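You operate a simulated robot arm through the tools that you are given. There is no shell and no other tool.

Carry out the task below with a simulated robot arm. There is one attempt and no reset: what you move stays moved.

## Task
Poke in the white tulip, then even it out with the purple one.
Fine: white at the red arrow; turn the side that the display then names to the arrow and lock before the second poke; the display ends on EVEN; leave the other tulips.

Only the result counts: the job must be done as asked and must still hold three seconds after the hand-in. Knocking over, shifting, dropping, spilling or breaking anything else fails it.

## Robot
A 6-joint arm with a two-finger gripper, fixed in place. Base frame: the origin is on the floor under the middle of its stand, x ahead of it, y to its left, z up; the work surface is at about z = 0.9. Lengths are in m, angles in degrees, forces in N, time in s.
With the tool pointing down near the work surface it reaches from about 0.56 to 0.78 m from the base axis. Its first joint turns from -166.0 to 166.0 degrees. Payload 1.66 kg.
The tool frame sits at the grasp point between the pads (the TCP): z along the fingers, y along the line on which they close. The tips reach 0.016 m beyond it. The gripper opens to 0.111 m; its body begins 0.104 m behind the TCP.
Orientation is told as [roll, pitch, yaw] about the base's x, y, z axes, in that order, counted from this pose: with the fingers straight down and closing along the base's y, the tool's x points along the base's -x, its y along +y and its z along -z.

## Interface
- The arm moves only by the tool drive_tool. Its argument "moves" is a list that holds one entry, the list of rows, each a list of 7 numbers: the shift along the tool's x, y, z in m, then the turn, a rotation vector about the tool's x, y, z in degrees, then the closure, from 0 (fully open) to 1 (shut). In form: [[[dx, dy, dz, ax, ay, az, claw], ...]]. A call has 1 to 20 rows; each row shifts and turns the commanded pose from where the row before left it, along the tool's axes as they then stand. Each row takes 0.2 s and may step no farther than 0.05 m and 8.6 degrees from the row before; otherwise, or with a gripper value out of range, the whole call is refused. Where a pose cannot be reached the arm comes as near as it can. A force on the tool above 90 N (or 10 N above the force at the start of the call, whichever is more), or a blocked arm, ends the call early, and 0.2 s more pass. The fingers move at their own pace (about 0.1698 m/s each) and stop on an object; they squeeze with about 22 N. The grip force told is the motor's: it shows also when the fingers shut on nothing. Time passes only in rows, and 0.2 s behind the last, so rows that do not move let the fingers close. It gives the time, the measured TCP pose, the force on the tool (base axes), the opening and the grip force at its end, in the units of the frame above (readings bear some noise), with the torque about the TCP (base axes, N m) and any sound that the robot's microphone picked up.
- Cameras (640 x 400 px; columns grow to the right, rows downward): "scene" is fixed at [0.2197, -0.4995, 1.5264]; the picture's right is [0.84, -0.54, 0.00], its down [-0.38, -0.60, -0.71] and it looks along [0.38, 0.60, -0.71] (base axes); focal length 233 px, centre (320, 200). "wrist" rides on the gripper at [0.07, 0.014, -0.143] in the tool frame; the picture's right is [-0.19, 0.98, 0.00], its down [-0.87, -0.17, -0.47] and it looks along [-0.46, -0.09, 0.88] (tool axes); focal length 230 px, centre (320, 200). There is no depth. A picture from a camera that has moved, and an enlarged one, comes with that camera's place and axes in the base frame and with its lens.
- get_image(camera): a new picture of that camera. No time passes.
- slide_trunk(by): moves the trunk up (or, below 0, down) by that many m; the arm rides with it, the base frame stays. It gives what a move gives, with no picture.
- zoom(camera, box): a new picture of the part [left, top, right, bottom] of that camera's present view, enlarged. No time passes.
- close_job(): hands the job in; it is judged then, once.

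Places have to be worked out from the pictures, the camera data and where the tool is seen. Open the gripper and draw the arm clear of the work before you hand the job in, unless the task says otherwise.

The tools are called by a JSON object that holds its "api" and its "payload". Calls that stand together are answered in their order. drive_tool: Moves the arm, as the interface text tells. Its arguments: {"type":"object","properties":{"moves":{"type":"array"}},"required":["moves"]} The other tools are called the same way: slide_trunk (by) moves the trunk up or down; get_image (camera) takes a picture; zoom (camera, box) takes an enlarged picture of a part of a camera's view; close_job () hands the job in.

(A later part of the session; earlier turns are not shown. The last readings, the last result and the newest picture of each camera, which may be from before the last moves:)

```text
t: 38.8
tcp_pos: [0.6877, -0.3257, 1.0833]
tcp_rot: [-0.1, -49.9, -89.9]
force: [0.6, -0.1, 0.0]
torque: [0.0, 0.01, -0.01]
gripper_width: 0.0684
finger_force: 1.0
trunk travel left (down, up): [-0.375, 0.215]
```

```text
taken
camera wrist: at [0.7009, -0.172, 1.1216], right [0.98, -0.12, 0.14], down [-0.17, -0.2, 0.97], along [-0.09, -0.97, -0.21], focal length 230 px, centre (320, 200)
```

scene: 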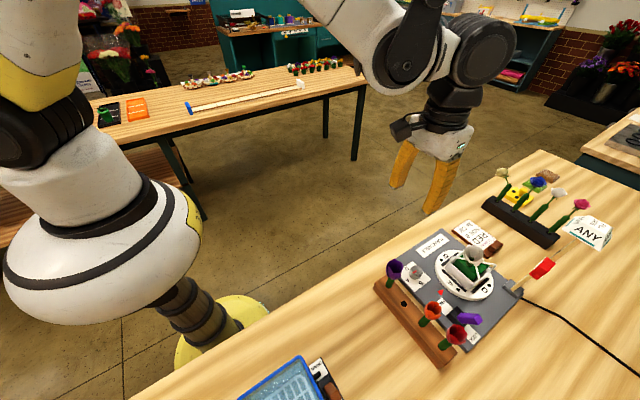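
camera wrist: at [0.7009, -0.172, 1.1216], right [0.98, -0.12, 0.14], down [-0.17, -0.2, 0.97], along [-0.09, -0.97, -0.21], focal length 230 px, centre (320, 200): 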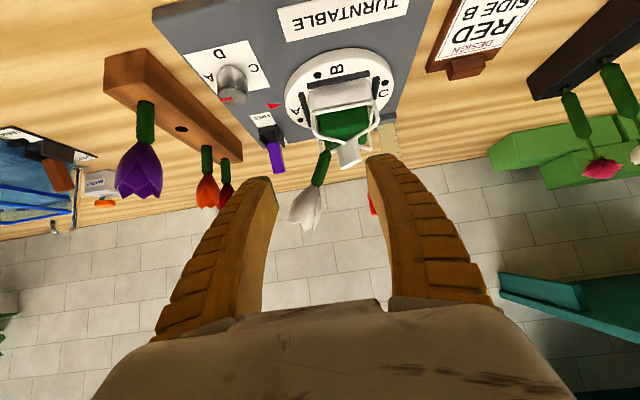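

Now I have a clear profile of the inserted white tulip. I'll zoom on it.

{"api": "zoom", "payload": {"camera": "wrist", "box": [280, 70, 400, 240]}}

{"api": "zoom", "payload": {"camera": "wrist", "box": [305, 100, 365, 170]}}

{"api": "zoom", "payload": {"camera": "wrist", "box": [100, 40, 300, 220]}}

```text
2.35 times, centred on (340, 155) of wrist
camera zoom: at [0.7009, -0.172, 1.1216], right [0.98, -0.12, 0.14], down [-0.17, -0.2, 0.97], along [-0.09, -0.97, -0.21], focal length 541 px, centre (273, 306)
```

zoom: 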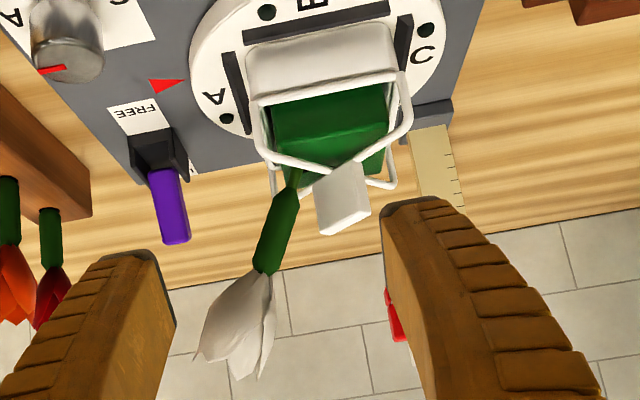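

```text
5.71 times, centred on (335, 135) of wrist
camera zoom: at [0.7009, -0.172, 1.1216], right [0.98, -0.12, 0.14], down [-0.17, -0.2, 0.97], along [-0.09, -0.97, -0.21], focal length 1315 px, centre (234, 571)
```

zoom: 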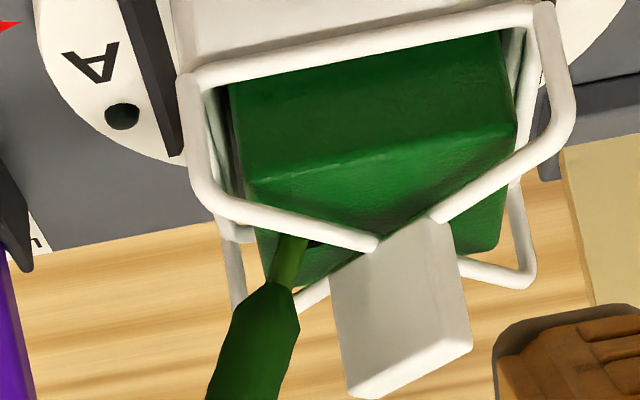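

```text
2.22 times, centred on (200, 130) of wrist
camera zoom: at [0.7009, -0.172, 1.1216], right [0.98, -0.12, 0.14], down [-0.17, -0.2, 0.97], along [-0.09, -0.97, -0.21], focal length 511 px, centre (587, 356)
```

zoom: 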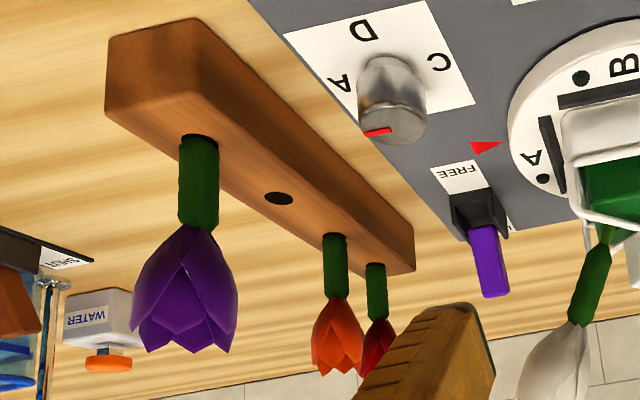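

About 1.1 cm of the thin pick is still outside (shoulder at ≈(0.694, 0.997), hole at ≈(0.703, 0.988), stem leaning 29.5°). I'll close the fingers and push the tulip home along its own axis from the top of the bloom; first, line up above it.

{"api": "drive_tool", "payload": {"moves": [[[-0.027, 0, -0.03, 0, 0, 0, 0.4], [-0.027, 0, -0.03, 0, 0, 0, 0.4], [-0.027, 0, -0.03, 0, 0, 0, 0.4], [0, 0, 0, 0, 8.4, 0, 0.4], [0, 0, 0, 0, 8.4, 0, 0.4], [0, 0, 0, 0, 8.4, 0, 0.4], [0, 0, 0, 0, 8.4, 0, 0.6], [0, 0, 0, 0, 8.4, 0, 0.8], [0, 0, 0, 0, 8.0, 0, 1], [-0.045, -0.022, 0, 0, 0, 0, 1], [-0.045, -0.022, 0, 0, 0, 0, 1], [-0.045, -0.022, 0, 0, 0, 0, 1], [0, 0, 0, -7.4, 0, 0, 1], [0, 0, 0, -7.4, 0, 0, 1], [0, 0, 0, -7.4, 0, 0, 1], [0, 0, 0, -7.3, 0, 0, 1]]]}}

{"api": "get_image", "payload": {"camera": "wrist"}}

{"api": "zoom", "payload": {"camera": "scene", "box": [420, 190, 520, 290]}}

```text
t: 42.2
tcp_pos: [0.6217, -0.4448, 1.1988]
tcp_rot: [29.6, 0.1, -90.0]
force: [0.7, -0.8, -0.1]
torque: [0.0, -0.02, 0.03]
gripper_width: 0.0
finger_force: 22.0
trunk travel left (down, up): [-0.375, 0.215]
```

```text
taken
camera wrist: at [0.5618, -0.3758, 1.3313], right [0.85, -0.19, 0.48], down [-0.38, -0.87, 0.33], along [0.36, -0.46, -0.81], focal length 230 px, centre (320, 200)
```

wrist: 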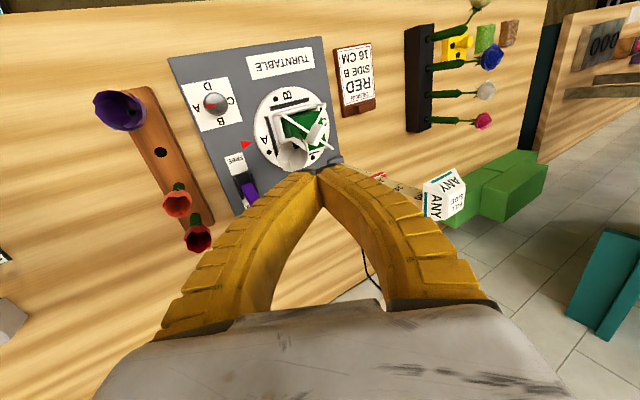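

```text
4.00 times, centred on (470, 240) of scene
camera zoom: at [0.2197, -0.4995, 1.5264], right [0.84, -0.54, 0.0], down [-0.38, -0.6, -0.71], along [0.38, 0.6, -0.71], focal length 931 px, centre (-280, 40)
```

zoom: 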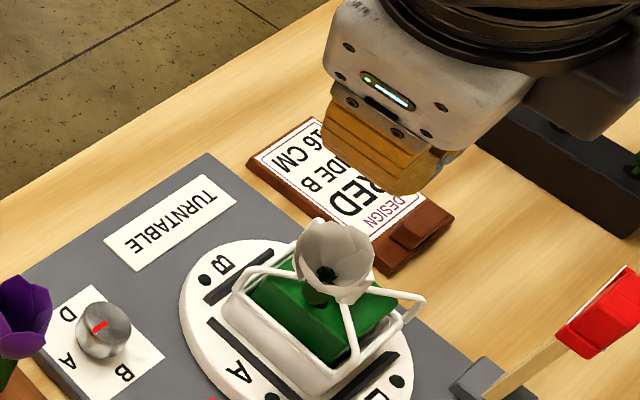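

Fingers are shut and the tool is parallel to the stem; I'll shift sideways onto the stem's axis and approach to about 2.5 cm short of the bloom.

{"api": "drive_tool", "payload": {"moves": [[[-0.002, -0.018, 0.0, 0, 0, 0, 1], [-0.002, -0.018, 0.02, 0, 0, 0, 1], [0, 0, 0.03, 0, 0, 0, 1], [0, 0, 0.02, 0, 0, 0, 1]]]}}

{"api": "zoom", "payload": {"camera": "wrist", "box": [230, 60, 390, 220]}}

{"api": "zoom", "payload": {"camera": "scene", "box": [420, 190, 520, 290]}}

```text
t: 43.2
tcp_pos: [0.6237, -0.4477, 1.1227]
tcp_rot: [29.5, 0.1, -90.0]
force: [0.8, 0.0, -0.2]
torque: [-0.03, 0.07, 0.01]
gripper_width: 0.0
finger_force: 22.2
trunk travel left (down, up): [-0.375, 0.215]
```

```text
2.50 times, centred on (310, 140) of wrist
camera zoom: at [0.5652, -0.3798, 1.2536], right [0.85, -0.19, 0.48], down [-0.38, -0.87, 0.33], along [0.36, -0.46, -0.81], focal length 575 px, centre (345, 350)
```

zoom: 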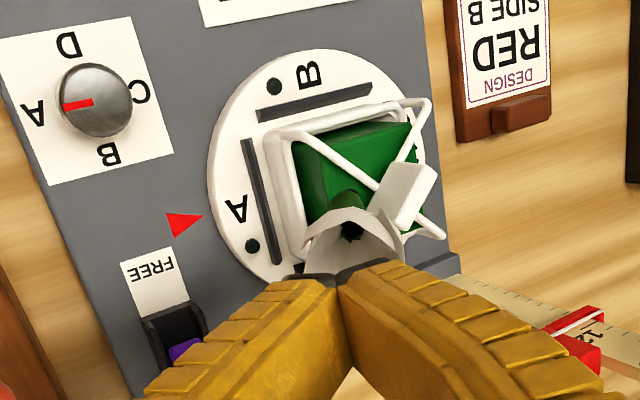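

```text
4.00 times, centred on (470, 240) of scene
camera zoom: at [0.2197, -0.4995, 1.5264], right [0.84, -0.54, 0.0], down [-0.38, -0.6, -0.71], along [0.38, 0.6, -0.71], focal length 931 px, centre (-280, 40)
```

zoom: 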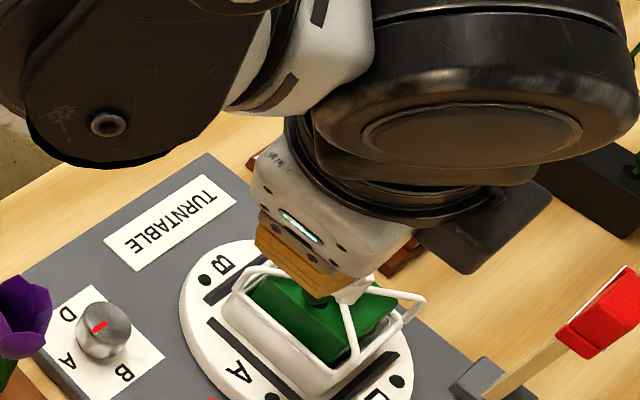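

The tool axis passes through the bloom's centre within ~2 mm. I'll approach to contact and push in 2 mm steps.

{"api": "drive_tool", "payload": {"moves": [[[0, 0, 0.008, 0, 0, 0, 1], [0, 0, 0.008, 0, 0, 0, 1], [0, 0, 0.006, 0, 0, 0, 1], [0, 0, 0.003, 0, 0, 0, 1], [0, 0, 0.003, 0, 0, 0, 1]]]}}

{"api": "zoom", "payload": {"camera": "wrist", "box": [230, 60, 390, 220]}}

```text
t: 44.4
tcp_pos: [0.6369, -0.4472, 1.099]
tcp_rot: [29.5, 0.1, -90.0]
force: [-3.3, 0.4, 6.1]
torque: [0.0, 0.08, 0.0]
gripper_width: 0.0
finger_force: 22.0
trunk travel left (down, up): [-0.375, 0.215]
```

```text
2.50 times, centred on (310, 140) of wrist
camera zoom: at [0.5785, -0.3783, 1.2299], right [0.85, -0.19, 0.48], down [-0.38, -0.87, 0.33], along [0.36, -0.46, -0.81], focal length 575 px, centre (345, 350)
```

zoom: 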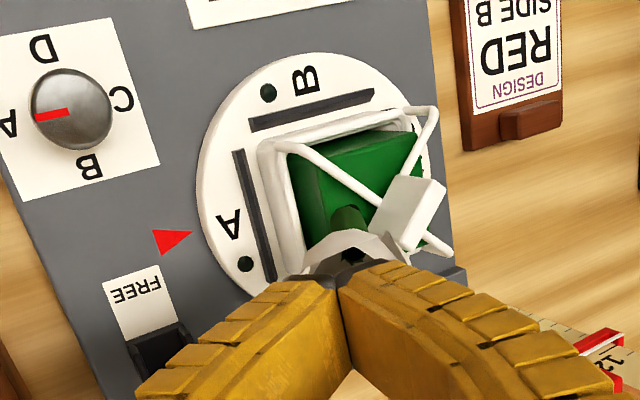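

Contact made (≈7 N straight along the stem). I'll keep pushing, 6 mm more, and check.

{"api": "drive_tool", "payload": {"moves": [[[0, 0, 0.002, 0, 0, 0, 1], [0, 0, 0.002, 0, 0, 0, 1], [0, 0, 0.002, 0, 0, 0, 1]]]}}

{"api": "zoom", "payload": {"camera": "wrist", "box": [230, 60, 390, 220]}}

{"api": "zoom", "payload": {"camera": "scene", "box": [550, 190, 640, 260]}}

```text
t: 45.2
tcp_pos: [0.6389, -0.4481, 1.0945]
tcp_rot: [29.6, 0.1, -90.0]
force: [-5.3, -0.1, 12.9]
torque: [-0.03, 0.06, 0.01]
gripper_width: 0.0061
finger_force: 21.9
trunk travel left (down, up): [-0.375, 0.215]
```

```text
2.50 times, centred on (310, 140) of wrist
camera zoom: at [0.5806, -0.3782, 1.2257], right [0.85, -0.19, 0.48], down [-0.38, -0.87, 0.33], along [0.36, -0.46, -0.81], focal length 575 px, centre (345, 350)
```

zoom: 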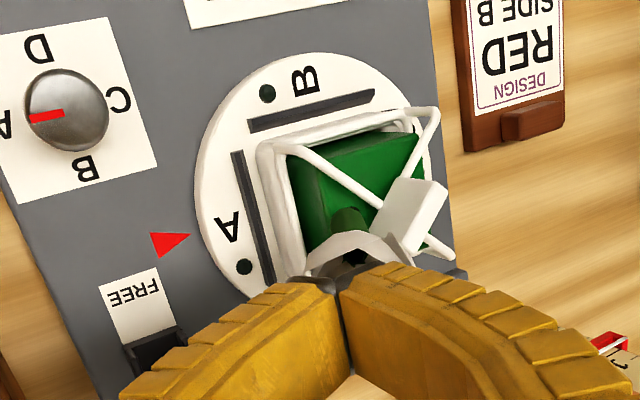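

```text
5.71 times, centred on (595, 225) of scene
camera zoom: at [0.2197, -0.4995, 1.5264], right [0.84, -0.54, 0.0], down [-0.38, -0.6, -0.71], along [0.38, 0.6, -0.71], focal length 1330 px, centre (-1251, 57)
```

zoom: 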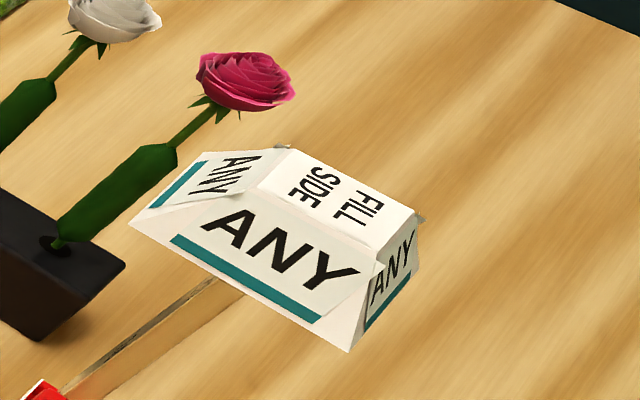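

The bloom's rim is wedging the two fingertips apart (6 mm), so I'll back off, shift sideways ~11 mm so that a single fingertip is centred on the bloom, and push with that.

{"api": "drive_tool", "payload": {"moves": [[[0, 0, -0.01, 0, 0, 0, 1], [0, 0, -0.01, 0, 0, 0, 1], [0, -0.0115, 0, 0, 0, 0, 1], [0, 0, 0.008, 0, 0, 0, 1], [0, 0, 0.004, 0, 0, 0, 1]]]}}

{"api": "zoom", "payload": {"camera": "wrist", "box": [230, 60, 390, 220]}}

```text
t: 46.4
tcp_pos: [0.6252, -0.4465, 1.0956]
tcp_rot: [29.5, 0.1, -90.0]
force: [-0.7, 0.1, 0.1]
torque: [-0.01, 0.0, -0.01]
gripper_width: 0.0
finger_force: 21.8
trunk travel left (down, up): [-0.375, 0.215]
```

```text
2.50 times, centred on (310, 140) of wrist
camera zoom: at [0.5667, -0.378, 1.2261], right [0.85, -0.19, 0.48], down [-0.38, -0.87, 0.33], along [0.36, -0.46, -0.81], focal length 575 px, centre (345, 350)
```

zoom: 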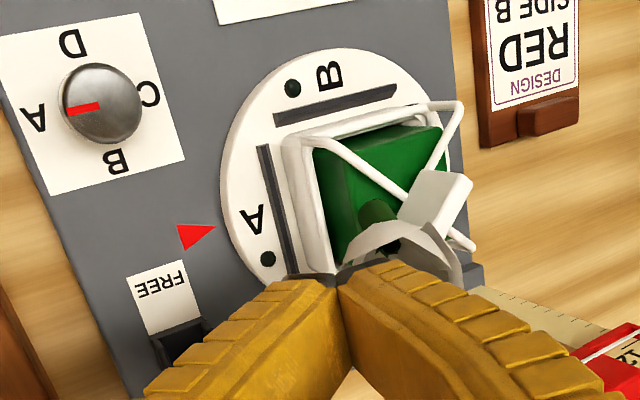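

The fingertip is nearly over the bloom's centre; I'll correct 2.5 mm toward it and push in small steps.

{"api": "drive_tool", "payload": {"moves": [[[0, 0.0025, 0.003, 0, 0, 0, 1], [0, 0, 0.004, 0, 0, 0, 1], [0, 0, 0.003, 0, 0, 0, 1], [0, 0, 0.003, 0, 0, 0, 1]]]}}

{"api": "zoom", "payload": {"camera": "wrist", "box": [230, 60, 390, 220]}}

{"api": "zoom", "payload": {"camera": "scene", "box": [550, 190, 640, 260]}}

```text
t: 47.4
tcp_pos: [0.6334, -0.447, 1.0863]
tcp_rot: [29.5, 0.0, -90.0]
force: [-6.2, -0.8, 17.6]
torque: [-0.07, -0.16, -0.02]
gripper_width: 0.0044
finger_force: 22.3
trunk travel left (down, up): [-0.375, 0.215]
```

```text
2.50 times, centred on (310, 140) of wrist
camera zoom: at [0.5745, -0.3777, 1.2166], right [0.85, -0.19, 0.49], down [-0.38, -0.87, 0.33], along [0.36, -0.46, -0.81], focal length 575 px, centre (345, 350)
```

zoom: 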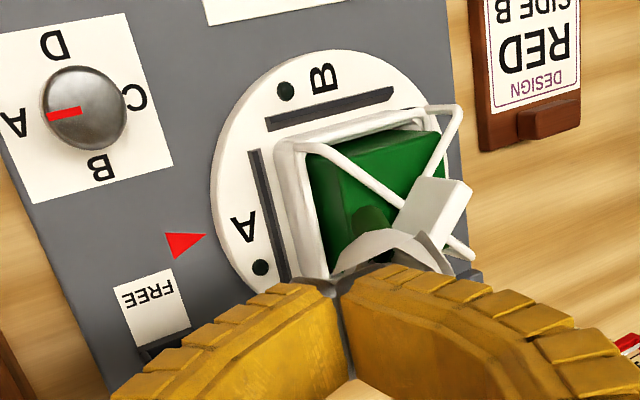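

```text
5.71 times, centred on (595, 225) of scene
camera zoom: at [0.2197, -0.4995, 1.5264], right [0.84, -0.54, 0.0], down [-0.38, -0.6, -0.71], along [0.38, 0.6, -0.71], focal length 1330 px, centre (-1251, 57)
```

zoom: 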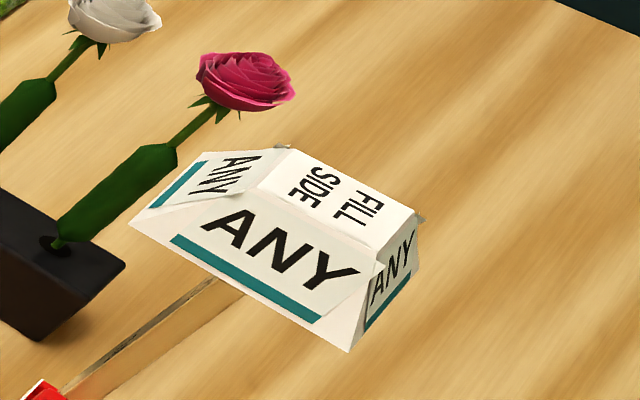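

Resistance is 19 N and the tip still holds. I'll push a few millimetres more to see whether it yields.

{"api": "drive_tool", "payload": {"moves": [[[0, 0, 0.003, 0, 0, 0, 1], [0, 0, 0.003, 0, 0, 0, 1]]]}}

{"api": "zoom", "payload": {"camera": "wrist", "box": [230, 60, 390, 220]}}

{"api": "zoom", "payload": {"camera": "scene", "box": [430, 220, 510, 300]}}

```text
t: 48.0
tcp_pos: [0.6358, -0.446, 1.0807]
tcp_rot: [29.6, 0.1, -90.0]
force: [-5.3, -0.2, 18.6]
torque: [-0.06, -0.15, -0.01]
gripper_width: 0.0048
finger_force: 21.9
trunk travel left (down, up): [-0.375, 0.215]
```

```text
2.50 times, centred on (310, 140) of wrist
camera zoom: at [0.5778, -0.3775, 1.2116], right [0.85, -0.19, 0.48], down [-0.38, -0.87, 0.33], along [0.36, -0.46, -0.81], focal length 575 px, centre (345, 350)
```

zoom: 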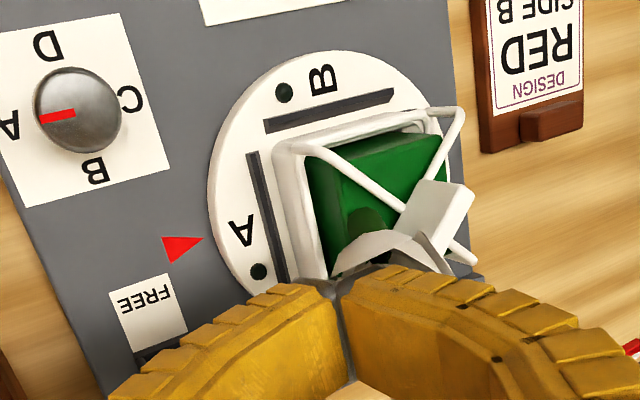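

```text
5.00 times, centred on (470, 260) of scene
camera zoom: at [0.2197, -0.4995, 1.5264], right [0.84, -0.54, 0.0], down [-0.38, -0.6, -0.71], along [0.38, 0.6, -0.71], focal length 1164 px, centre (-430, -100)
```

zoom: 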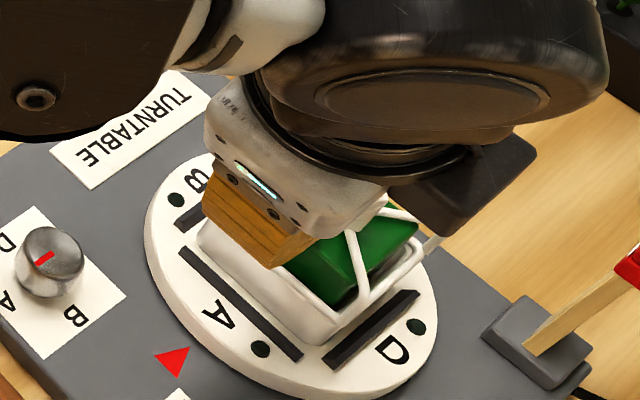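

It yielded: the tool advanced 6 mm at a steady ~19 N, so the pick is going deeper. I'll continue and check the display.

{"api": "drive_tool", "payload": {"moves": [[[0, 0, 0.003, 0, 0, 0, 1], [0, 0, 0.003, 0, 0, 0, 1]]]}}

{"api": "zoom", "payload": {"camera": "wrist", "box": [230, 60, 390, 220]}}

{"api": "zoom", "payload": {"camera": "scene", "box": [550, 190, 640, 260]}}

```text
t: 48.6
tcp_pos: [0.6393, -0.4467, 1.0763]
tcp_rot: [29.6, 0.2, -89.9]
force: [-7.4, -1.0, 23.2]
torque: [-0.02, -0.26, -0.04]
gripper_width: 0.0079
finger_force: 21.7
trunk travel left (down, up): [-0.375, 0.215]
```

```text
2.50 times, centred on (310, 140) of wrist
camera zoom: at [0.5801, -0.3776, 1.2073], right [0.85, -0.19, 0.49], down [-0.38, -0.87, 0.33], along [0.36, -0.46, -0.81], focal length 575 px, centre (345, 350)
```

zoom: 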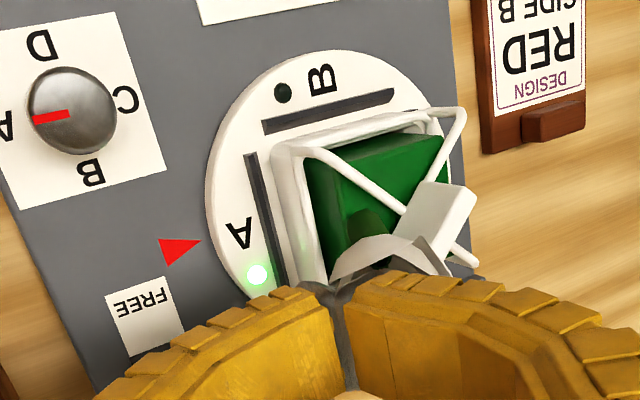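

```text
5.71 times, centred on (595, 225) of scene
camera zoom: at [0.2197, -0.4995, 1.5264], right [0.84, -0.54, 0.0], down [-0.38, -0.6, -0.71], along [0.38, 0.6, -0.71], focal length 1330 px, centre (-1251, 57)
```

zoom: 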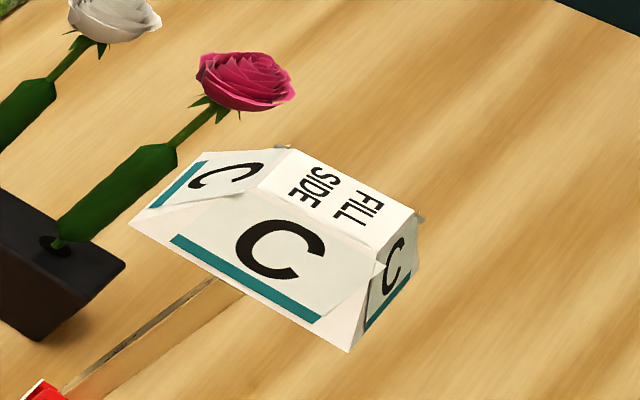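

The display now reads C and the A-side lamp is lit green – the white tulip is seated. I'll back the fingers straight off the bloom and verify it stays.

{"api": "drive_tool", "payload": {"moves": [[[0, 0, -0.006, 0, 0, 0, 1], [0, 0, -0.02, 0, 0, 0, 1], [0, 0, -0.04, 0, 0, 0, 1], [0, 0, -0.04, 0, 0, 0, 1], [0, 0, 0, 8, 0, 0, 1]]]}}

{"api": "zoom", "payload": {"camera": "wrist", "box": [200, 50, 360, 210]}}

{"api": "zoom", "payload": {"camera": "scene", "box": [370, 220, 530, 360]}}

{"api": "zoom", "payload": {"camera": "scene", "box": [550, 190, 640, 260]}}

```text
t: 49.8
tcp_pos: [0.5917, -0.4473, 1.1656]
tcp_rot: [21.4, 0.1, -90.0]
force: [0.7, 0.3, 0.2]
torque: [0.01, 0.01, 0.01]
gripper_width: 0.0
finger_force: 21.6
trunk travel left (down, up): [-0.375, 0.215]
```

```text
2.50 times, centred on (280, 130) of wrist
camera zoom: at [0.5526, -0.3785, 1.3032], right [0.91, -0.19, 0.36], down [-0.33, -0.87, 0.38], along [0.24, -0.46, -0.85], focal length 575 px, centre (420, 375)
```

zoom: 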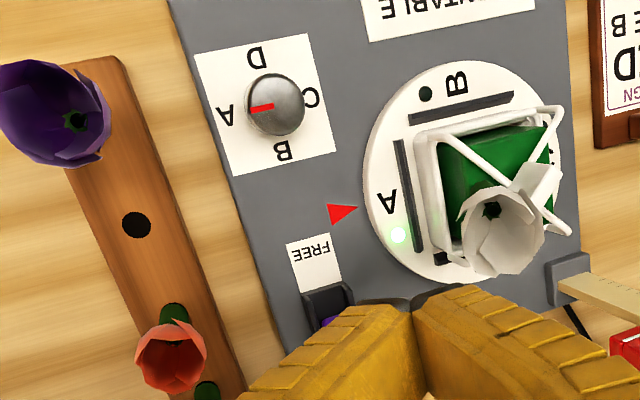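

```text
2.86 times, centred on (450, 290) of scene
camera zoom: at [0.2197, -0.4995, 1.5264], right [0.84, -0.54, 0.0], down [-0.38, -0.6, -0.71], along [0.38, 0.6, -0.71], focal length 665 px, centre (-51, -57)
```

zoom: 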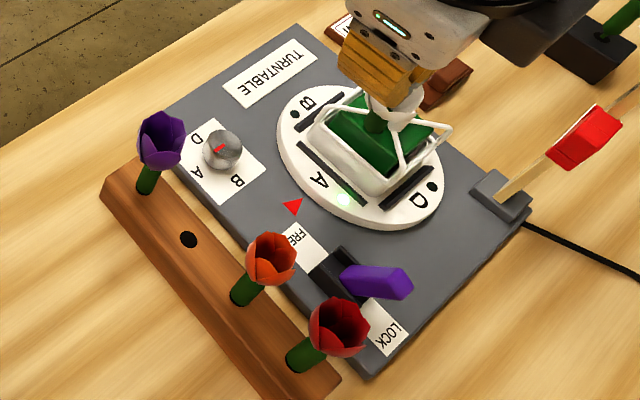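

```text
5.71 times, centred on (595, 225) of scene
camera zoom: at [0.2197, -0.4995, 1.5264], right [0.84, -0.54, 0.0], down [-0.38, -0.6, -0.71], along [0.38, 0.6, -0.71], focal length 1330 px, centre (-1251, 57)
```

zoom: 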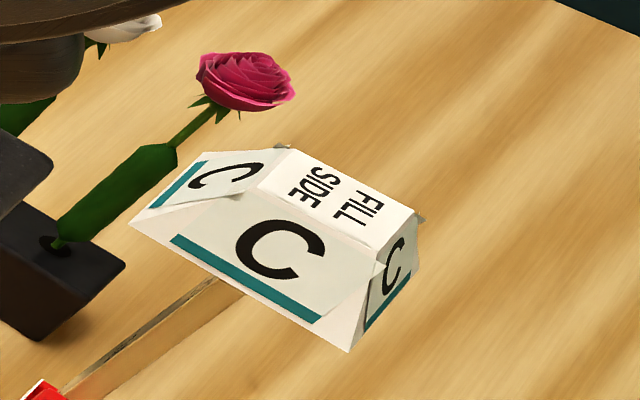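

The white tulip holds and the display shows C. Next is the lever: I'll turn the tool back to closing along y, reduce the tilt to ~10° and go above the lever tip (≈(0.603, −0.538, 0.98)) with the fingers 5 cm apart.

{"api": "drive_tool", "payload": {"moves": [[[0, 0, 0, 0, 0, -8.2, 0.9], [0, 0, 0, 0, 0, -8.2, 0.8], [0, 0, 0, 0, 0, -8.2, 0.7], [0, 0, 0, 0, 0, -8.2, 0.6], [0, 0, 0, 0, 0, -8.2, 0.55], [0, 0, 0, 0, 0, -8.2, 0.55], [0, 0, 0, 0, 0, -8.2, 0.55], [0, 0, 0, 0, 0, -8.2, 0.55], [0, 0, 0, 0, 0, -8.2, 0.55], [0, 0, 0, 0, 0, -8.2, 0.55], [0, 0, 0, 0, 0, -8.0, 0.55], [0, 0, 0, 0, 5.7, 0, 0.55], [0, 0, 0, 0, 5.7, 0, 0.55], [-0.004, -0.044, 0, 0, 0, 0, 0.55], [-0.004, -0.044, 0, 0, 0, 0, 0.55]]]}}

{"api": "get_image", "payload": {"camera": "wrist"}}

{"api": "zoom", "payload": {"camera": "wrist", "box": [230, 80, 400, 250]}}

```text
t: 53.0
tcp_pos: [0.5968, -0.5385, 1.1629]
tcp_rot: [0.2, -10.0, 0.0]
force: [-0.1, 0.5, -0.1]
torque: [0.04, 0.01, -0.03]
gripper_width: 0.052
finger_force: 1.3
trunk travel left (down, up): [-0.375, 0.215]
```

```text
taken
camera wrist: at [0.5033, -0.5253, 1.2915], right [0.19, 0.98, 0.04], down [0.77, -0.17, 0.62], along [0.61, -0.09, -0.79], focal length 230 px, centre (320, 200)
```

wrist: 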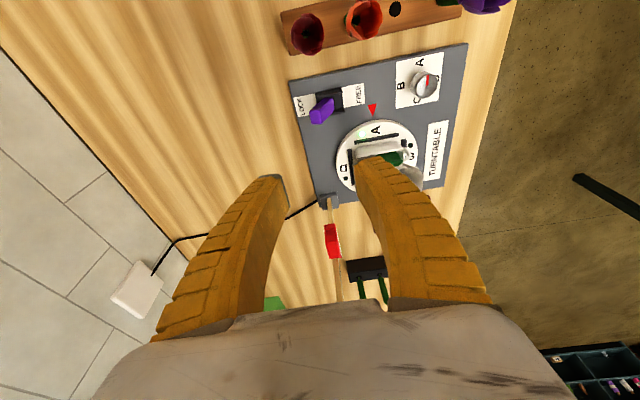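

```text
2.35 times, centred on (315, 165) of wrist
camera zoom: at [0.5033, -0.5253, 1.2915], right [0.19, 0.98, 0.04], down [0.77, -0.17, 0.62], along [0.61, -0.09, -0.79], focal length 541 px, centre (332, 282)
```

zoom: 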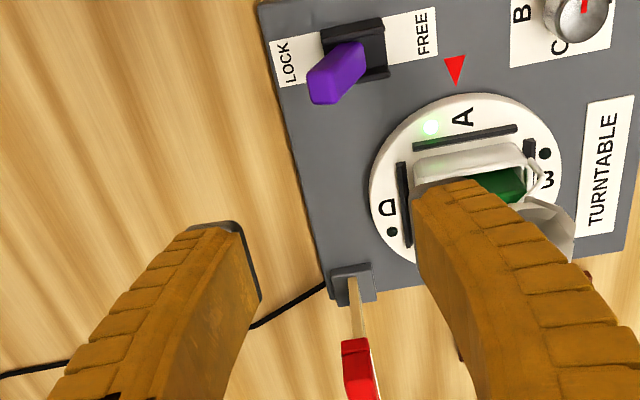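

Lever tip sits at about (0.603, −0.539, 0.982), between the finger planes. I'll descend to just above it and check.

{"api": "drive_tool", "payload": {"moves": [[[0.0075, 0.001, 0.045, 0, 0, 0, 0.55], [0.0075, 0, 0.045, 0, 0, 0, 0.55], [0.006, 0, 0.04, 0, 0, 0, 0.55], [0.004, 0, 0.03, 0, 0, 0, 0.55]]]}}

{"api": "zoom", "payload": {"camera": "wrist", "box": [230, 80, 400, 250]}}

{"api": "zoom", "payload": {"camera": "scene", "box": [400, 260, 520, 370]}}

```text
t: 54.0
tcp_pos: [0.5984, -0.5361, 1.0029]
tcp_rot: [0.1, -10.2, 0.0]
force: [0.0, -0.3, -0.4]
torque: [-0.05, 0.01, -0.02]
gripper_width: 0.0521
finger_force: 1.0
trunk travel left (down, up): [-0.375, 0.215]
```

```text
2.35 times, centred on (315, 165) of wrist
camera zoom: at [0.5049, -0.5238, 1.1315], right [0.19, 0.98, 0.04], down [0.77, -0.17, 0.62], along [0.61, -0.09, -0.79], focal length 541 px, centre (332, 282)
```

zoom: 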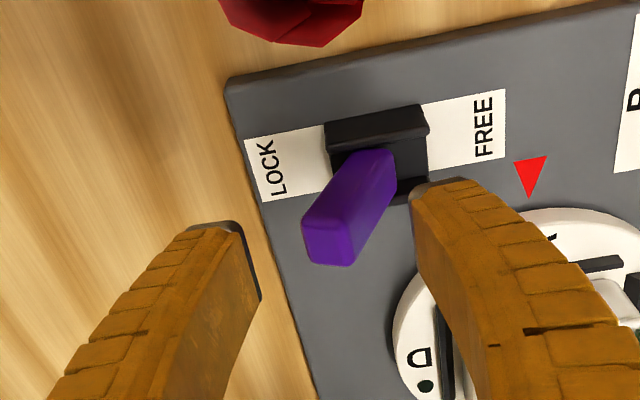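

```text
3.64 times, centred on (460, 315) of scene
camera zoom: at [0.2197, -0.4995, 1.5264], right [0.84, -0.54, 0.0], down [-0.38, -0.6, -0.71], along [0.38, 0.6, -0.71], focal length 846 px, centre (-189, -218)
```

zoom: 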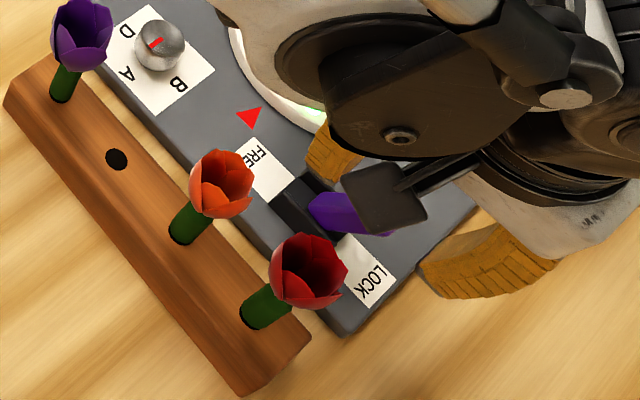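

The lever handle is centred between the fingers. I'll lower 3 cm and then push it toward FREE (+y).

{"api": "drive_tool", "payload": {"moves": [[[0.0016, 0, 0.015, 0, 0, 0, 0.55], [0.0016, 0, 0.014, 0, 0, 0, 0.55], [0, 0.012, 0, 0, 0, 0, 0.55], [0, 0.012, 0, 0, 0, 0, 0.55], [0, 0.012, 0, 0, 0, 0, 0.55], [0, 0.012, 0, 0, 0, 0, 0.55]]]}}

{"api": "zoom", "payload": {"camera": "wrist", "box": [230, 80, 400, 250]}}

{"api": "zoom", "payload": {"camera": "scene", "box": [400, 260, 520, 370]}}

```text
t: 55.4
tcp_pos: [0.6026, -0.4839, 0.9765]
tcp_rot: [0.1, -10.1, 0.0]
force: [0.0, 0.7, 0.7]
torque: [0.01, 0.04, 0.01]
gripper_width: 0.0521
finger_force: 1.1
trunk travel left (down, up): [-0.375, 0.215]
```

```text
2.35 times, centred on (315, 165) of wrist
camera zoom: at [0.5091, -0.4722, 1.1047], right [0.19, 0.98, 0.04], down [0.77, -0.17, 0.62], along [0.61, -0.09, -0.79], focal length 541 px, centre (332, 282)
```

zoom: 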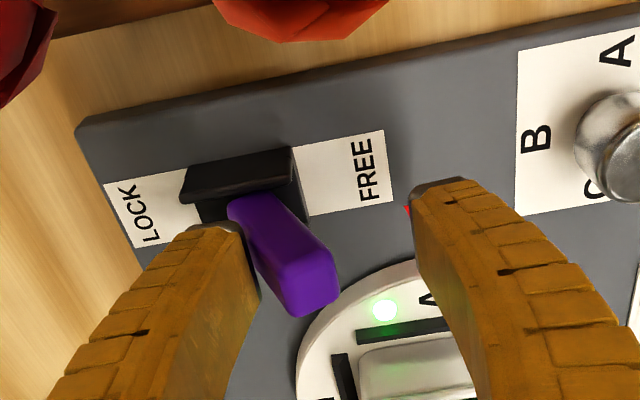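

```text
3.64 times, centred on (460, 315) of scene
camera zoom: at [0.2197, -0.4995, 1.5264], right [0.84, -0.54, 0.0], down [-0.38, -0.6, -0.71], along [0.38, 0.6, -0.71], focal length 846 px, centre (-189, -218)
```

zoom: 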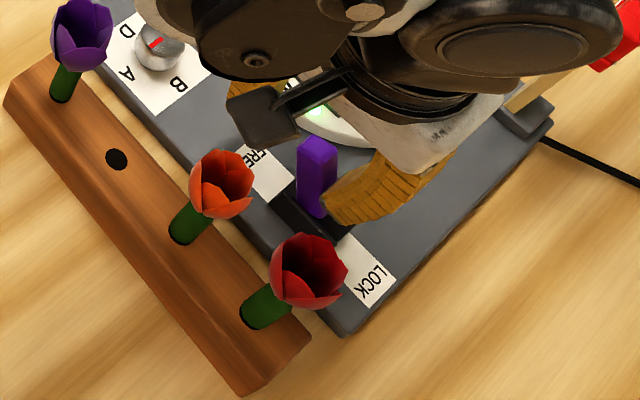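

The lever has passed upright and leans toward FREE. I'll push the last ~1.5 cm.

{"api": "drive_tool", "payload": {"moves": [[[0, 0.007, 0, 0, 0, 0, 0.55], [0, 0.007, 0, 0, 0, 0, 0.55], [0, 0.004, 0, 0, 0, 0, 0.55]]]}}

{"api": "zoom", "payload": {"camera": "wrist", "box": [230, 80, 400, 250]}}

```text
t: 56.2
tcp_pos: [0.6015, -0.4702, 0.9774]
tcp_rot: [0.0, -10.2, 0.0]
force: [11.9, -26.3, 20.4]
torque: [-1.11, -0.16, 0.64]
gripper_width: 0.0717
finger_force: 16.6
trunk travel left (down, up): [-0.375, 0.215]
```

```text
2.35 times, centred on (315, 165) of wrist
camera zoom: at [0.5079, -0.4568, 1.1051], right [0.19, 0.98, 0.03], down [0.77, -0.17, 0.62], along [0.61, -0.09, -0.79], focal length 541 px, centre (332, 282)
```

zoom: 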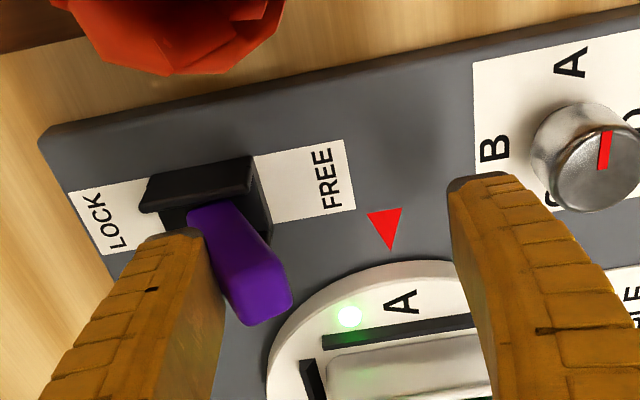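

The lever has hit its FREE stop (force rose and the fingers were pushed open). I'll back off immediately and verify nothing shifted.

{"api": "drive_tool", "payload": {"moves": [[[0, -0.008, 0, 0, 0, 0, 0.55], [0, -0.008, 0, 0, 0, 0, 0.55], [0, -0.002, -0.03, 0, 0, 0, 0.55], [0, 0, -0.05, 0, 0, 0, 0.55], [0, 0, -0.05, 0, 0, 0, 0.55], [0, 0.04, -0.02, 0, 0, 0, 0.55]]]}}

{"api": "get_image", "payload": {"camera": "wrist"}}

{"api": "get_image", "payload": {"camera": "scene"}}

{"api": "zoom", "payload": {"camera": "scene", "box": [370, 230, 530, 370]}}

```text
t: 57.6
tcp_pos: [0.5761, -0.4455, 1.1248]
tcp_rot: [0.1, -10.1, 0.0]
force: [-0.3, 0.7, 0.7]
torque: [-0.02, 0.03, 0.0]
gripper_width: 0.0522
finger_force: 1.0
trunk travel left (down, up): [-0.375, 0.215]
```

```text
taken
camera wrist: at [0.483, -0.4329, 1.2531], right [0.19, 0.98, 0.03], down [0.77, -0.17, 0.62], along [0.61, -0.09, -0.79], focal length 230 px, centre (320, 200)
```

wrist: 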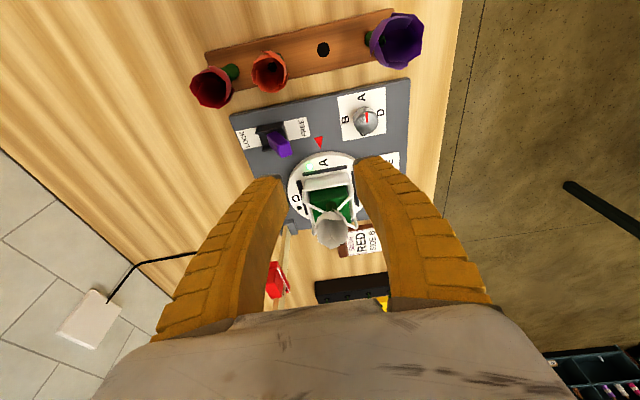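

```text
taken
```

scene: 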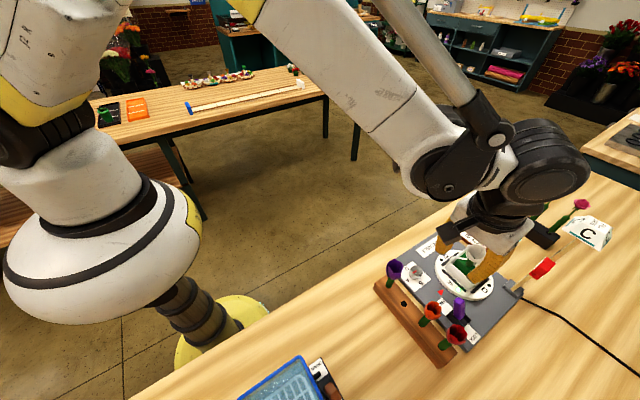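

```text
2.86 times, centred on (450, 300) of scene
camera zoom: at [0.2197, -0.4995, 1.5264], right [0.84, -0.54, 0.0], down [-0.38, -0.6, -0.71], along [0.38, 0.6, -0.71], focal length 665 px, centre (-51, -86)
```

zoom: 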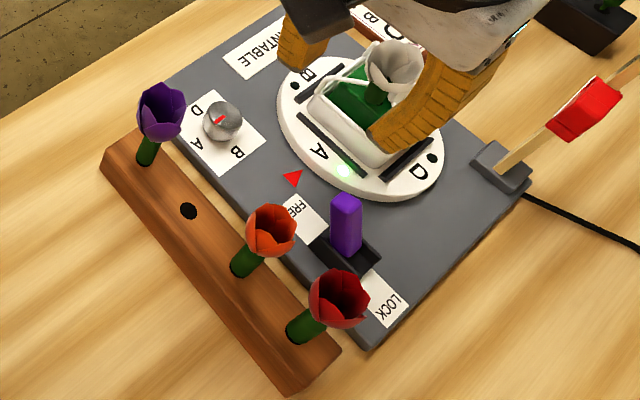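

The lever rests at FREE and nothing else has moved. Now I'll locate the knob precisely for turning.

{"api": "zoom", "payload": {"camera": "wrist", "box": [320, 70, 400, 150]}}

{"api": "zoom", "payload": {"camera": "scene", "box": [390, 250, 450, 300]}}

```text
5.00 times, centred on (360, 110) of wrist
camera zoom: at [0.483, -0.4329, 1.2531], right [0.19, 0.98, 0.03], down [0.77, -0.17, 0.62], along [0.61, -0.09, -0.79], focal length 1150 px, centre (120, 650)
```

zoom: 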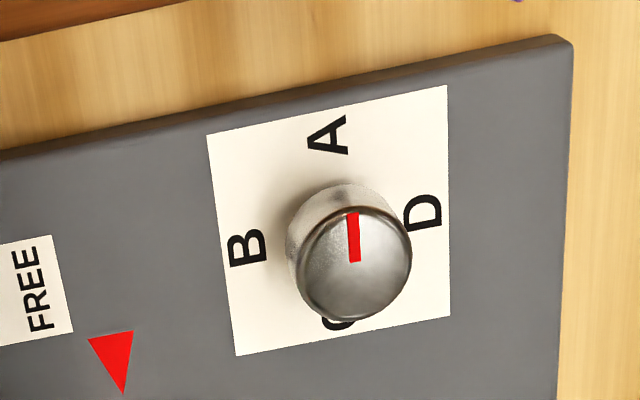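

```text
8.00 times, centred on (420, 275) of scene
camera zoom: at [0.2197, -0.4995, 1.5264], right [0.84, -0.54, 0.0], down [-0.38, -0.6, -0.71], along [0.38, 0.6, -0.71], focal length 1862 px, centre (-480, -400)
```

zoom: 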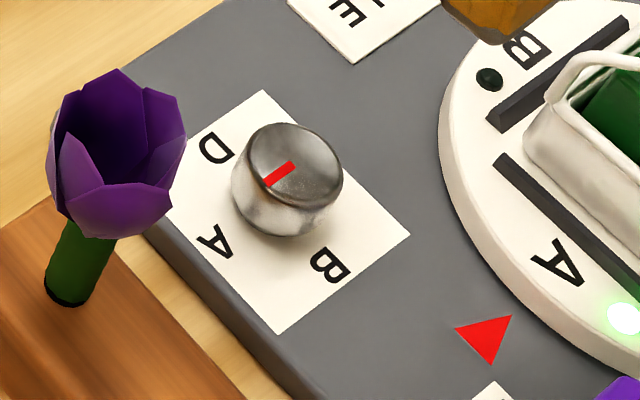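

Knob centre is about (0.602, −0.380), top z≈0.952, Ø≈29 mm. I'll go above it, vertical, with the fingers' closing axis turned ~30° so that they avoid both the purple tulip and the white bloom.

{"api": "drive_tool", "payload": {"moves": [[[0, 0.01, -0.02, 0, 5, 0, 0.55], [-0.006, 0.02, -0.01, 0, 5, 0, 0.55], [-0.01, 0.03, 0, 0, 0, 0, 0.55], [-0.005, 0.006, 0, 0, 0, 7.5, 0.55], [0, 0, 0, 0, 0, 7.5, 0.55], [0, 0, 0, 0, 0, 7.5, 0.55], [0, 0, 0, 0, 0, 7.5, 0.55], [0, 0, 0, 0, 0, 7.5, 0.55], [0, 0, 0, 0, 0, 7.5, 0.55], [0, 0, 0, 0, 0, 7.5, 0.55], [0, 0, 0, 0, 0, 7.5, 0.55]]]}}

{"api": "get_image", "payload": {"camera": "wrist"}}

{"api": "zoom", "payload": {"camera": "scene", "box": [370, 200, 510, 330]}}

```text
t: 60.0
tcp_pos: [0.5937, -0.38, 1.1548]
tcp_rot: [0.3, 0.2, -60.2]
force: [-0.3, -0.1, 0.9]
torque: [0.0, 0.01, 0.01]
gripper_width: 0.0522
finger_force: 1.2
trunk travel left (down, up): [-0.375, 0.215]
```

```text
taken
camera wrist: at [0.5696, -0.314, 1.298], right [0.95, 0.32, 0.0], down [0.29, -0.83, 0.47], along [0.15, -0.44, -0.88], focal length 230 px, centre (320, 200)
```

wrist: 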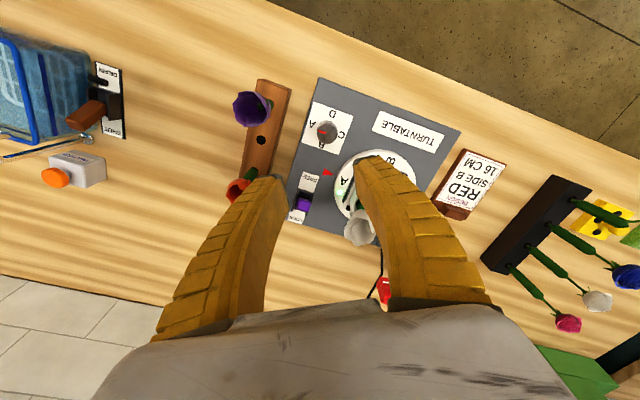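

```text
3.08 times, centred on (440, 265) of scene
camera zoom: at [0.2197, -0.4995, 1.5264], right [0.84, -0.54, 0.0], down [-0.38, -0.6, -0.71], along [0.38, 0.6, -0.71], focal length 716 px, centre (-49, 0)
```

zoom: 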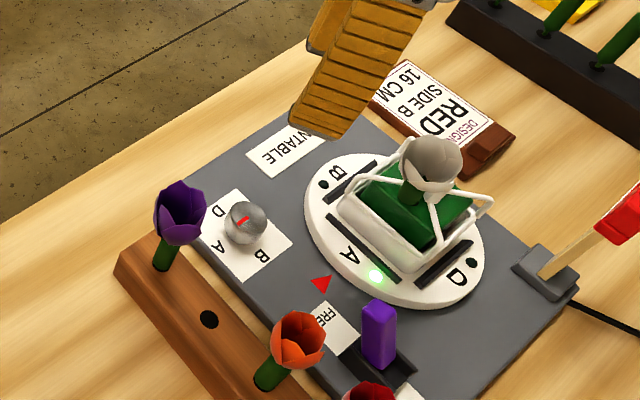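

I'll refine the knob's position in this overhead view.

{"api": "zoom", "payload": {"camera": "wrist", "box": [290, 90, 370, 170]}}

```text
5.00 times, centred on (330, 130) of wrist
camera zoom: at [0.5696, -0.314, 1.298], right [0.95, 0.32, 0.0], down [0.29, -0.83, 0.47], along [0.15, -0.44, -0.88], focal length 1150 px, centre (270, 550)
```

zoom: 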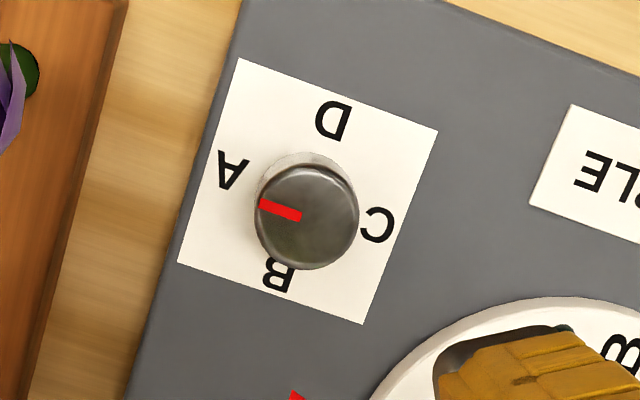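

Knob centre refined to (0.6035, −0.379). I'll centre over it and descend to just above, then check clearances.

{"api": "drive_tool", "payload": {"moves": [[[-0.004, 0.009, 0.03, 0, 0, 0, 0.55], [0, 0, 0.045, 0, 0, 0, 0.55], [0, 0, 0.045, 0, 0, 0, 0.55], [0, 0, 0.03, 0, 0, 0, 0.55]]]}}

{"api": "get_image", "payload": {"camera": "wrist"}}

{"api": "zoom", "payload": {"camera": "scene", "box": [370, 200, 510, 330]}}

```text
t: 61.0
tcp_pos: [0.6015, -0.3764, 1.0051]
tcp_rot: [0.3, 0.1, -60.0]
force: [-0.4, 0.8, -0.5]
torque: [-0.05, 0.03, 0.0]
gripper_width: 0.0525
finger_force: 1.4
trunk travel left (down, up): [-0.375, 0.215]
```

```text
taken
camera wrist: at [0.5787, -0.3105, 1.1475], right [0.95, 0.33, 0.0], down [0.29, -0.83, 0.47], along [0.16, -0.44, -0.88], focal length 230 px, centre (320, 200)
```

wrist: 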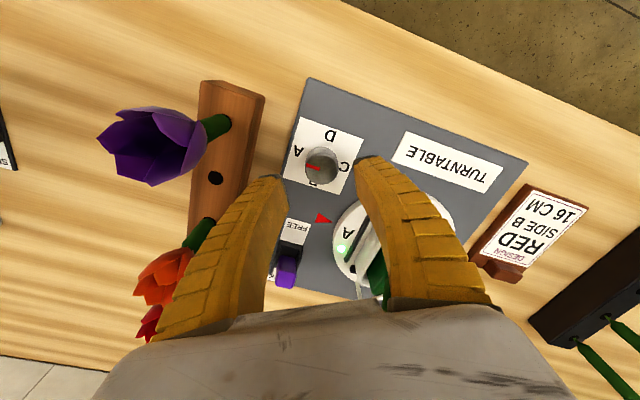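

```text
3.08 times, centred on (440, 265) of scene
camera zoom: at [0.2197, -0.4995, 1.5264], right [0.84, -0.54, 0.0], down [-0.38, -0.6, -0.71], along [0.38, 0.6, -0.71], focal length 716 px, centre (-49, 0)
```

zoom: 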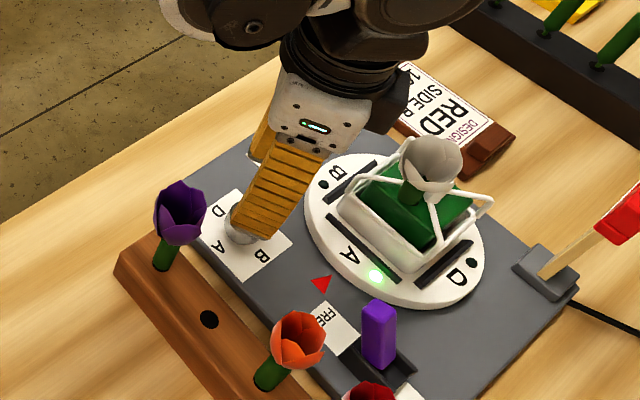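

Aligned within 3 mm with clear space around the fingers. I'll correct, descend to z≈0.945 and close on the knob.

{"api": "drive_tool", "payload": {"moves": [[[-0.003, 0.0004, 0.02, 0, 0, 0, 0.55], [0, 0, 0.02, 0, 0, 0, 0.55], [0, 0, 0.02, 0, 0, 0, 0.55], [0, 0, 0, 0, 0, 0, 0.7], [0, 0, 0, 0, 0, 0, 1], [0, 0, 0, 0, 0, 0, 1]]]}}

{"api": "get_image", "payload": {"camera": "wrist"}}

```text
t: 62.4
tcp_pos: [0.6048, -0.3802, 0.9434]
tcp_rot: [0.2, 0.0, -59.9]
force: [9.7, 4.0, 1.8]
torque: [0.07, -0.06, -0.06]
gripper_width: 0.0269
finger_force: 34.7
trunk travel left (down, up): [-0.375, 0.215]
```

```text
taken
camera wrist: at [0.5816, -0.3141, 1.0863], right [0.94, 0.33, 0.0], down [0.29, -0.83, 0.47], along [0.16, -0.44, -0.88], focal length 230 px, centre (320, 200)
```

wrist: 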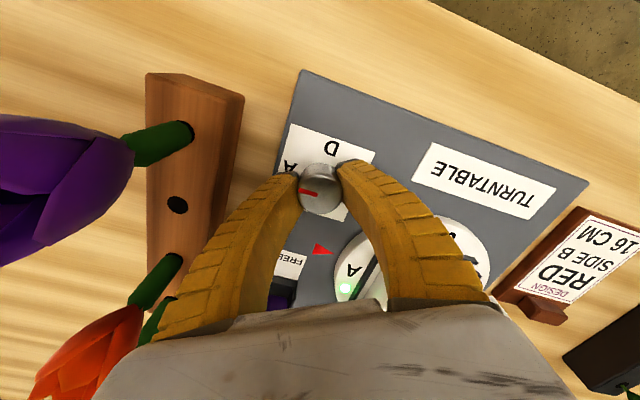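

The knob is gripped. I'll centre slightly to relieve the side force and turn 15° counter-clockwise (toward B) as a test to see the disc follow.

{"api": "drive_tool", "payload": {"moves": [[[0, 0.002, 0, 0, 0, 0, 1], [0, 0, 0, 0, 0, -5, 1], [0, 0, 0, 0, 0, -5, 1], [0, 0, 0, 0, 0, -5, 1]]]}}

{"api": "zoom", "payload": {"camera": "scene", "box": [370, 220, 530, 360]}}

{"api": "get_image", "payload": {"camera": "wrist"}}

```text
t: 63.4
tcp_pos: [0.6051, -0.3808, 0.9452]
tcp_rot: [0.2, 0.1, -45.0]
force: [-17.3, 3.0, -11.0]
torque: [0.28, 0.32, 0.01]
gripper_width: 0.0251
finger_force: 34.4
trunk travel left (down, up): [-0.375, 0.215]
```

```text
2.86 times, centred on (450, 290) of scene
camera zoom: at [0.2197, -0.4995, 1.5264], right [0.84, -0.54, 0.0], down [-0.38, -0.6, -0.71], along [0.38, 0.6, -0.71], focal length 665 px, centre (-51, -57)
```

zoom: 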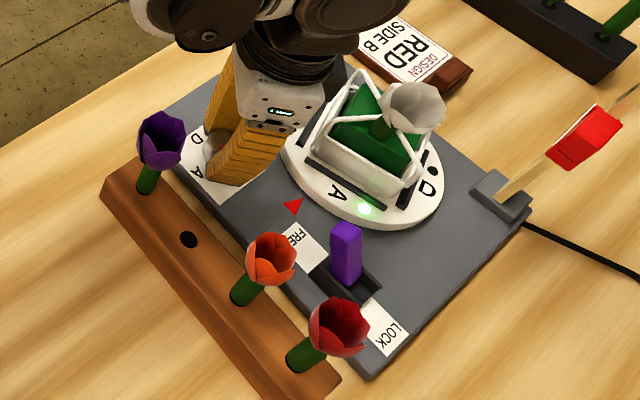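

```text
taken
camera wrist: at [0.5655, -0.3225, 1.0875], right [0.83, 0.56, 0.0], down [0.49, -0.73, 0.47], along [0.27, -0.39, -0.88], focal length 230 px, centre (320, 200)
```

wrist: 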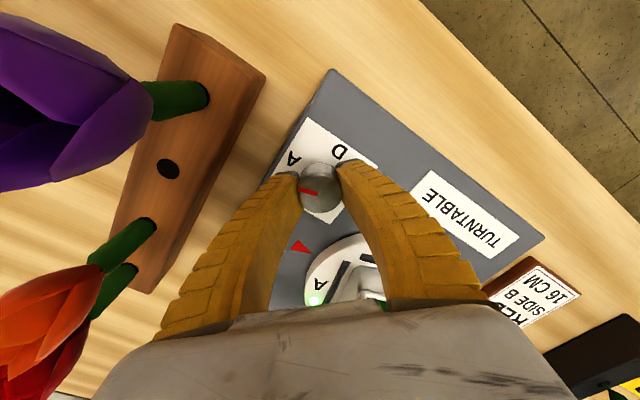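

The disc follows the knob counter-clockwise. I'll relieve the small side load and continue turning in stages, watching the white bloom's clearance.

{"api": "drive_tool", "payload": {"moves": [[[0.0011, -0.0011, 0.001, 0, 0, 0, 1], [0, 0, 0, 0, 0, -7.5, 1], [0, 0, 0, 0, 0, -7.5, 1], [0, 0, 0, 0, 0, -7.5, 1], [0, 0, 0, 0, 0, -7.5, 1]]]}}

{"api": "zoom", "payload": {"camera": "scene", "box": [370, 220, 530, 360]}}

{"api": "get_image", "payload": {"camera": "wrist"}}

```text
t: 64.6
tcp_pos: [0.6052, -0.3805, 0.9439]
tcp_rot: [0.0, -0.2, -14.9]
force: [6.1, -9.0, 18.8]
torque: [-0.05, -0.07, -0.01]
gripper_width: 0.0251
finger_force: 34.7
trunk travel left (down, up): [-0.375, 0.215]
```

```text
2.86 times, centred on (450, 290) of scene
camera zoom: at [0.2197, -0.4995, 1.5264], right [0.84, -0.54, 0.0], down [-0.38, -0.6, -0.71], along [0.38, 0.6, -0.71], focal length 665 px, centre (-51, -57)
```

zoom: 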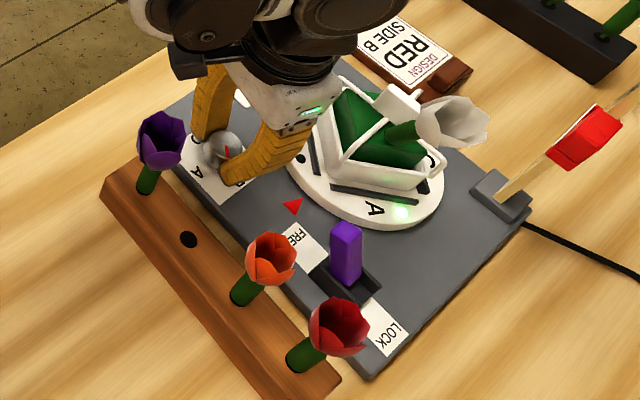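

```text
taken
camera wrist: at [0.5409, -0.3501, 1.0865], right [0.44, 0.9, 0.0], down [0.79, -0.38, 0.47], along [0.43, -0.2, -0.88], focal length 230 px, centre (320, 200)
```

wrist: 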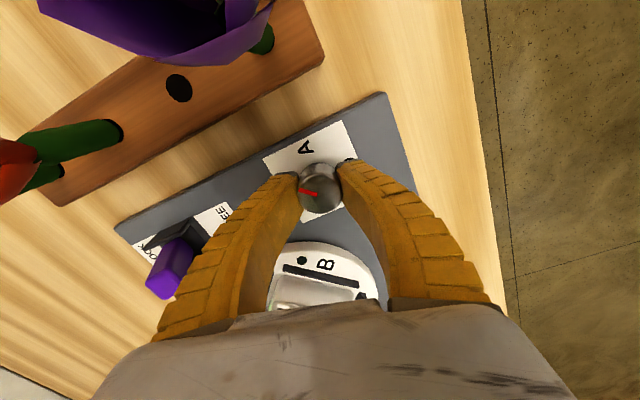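

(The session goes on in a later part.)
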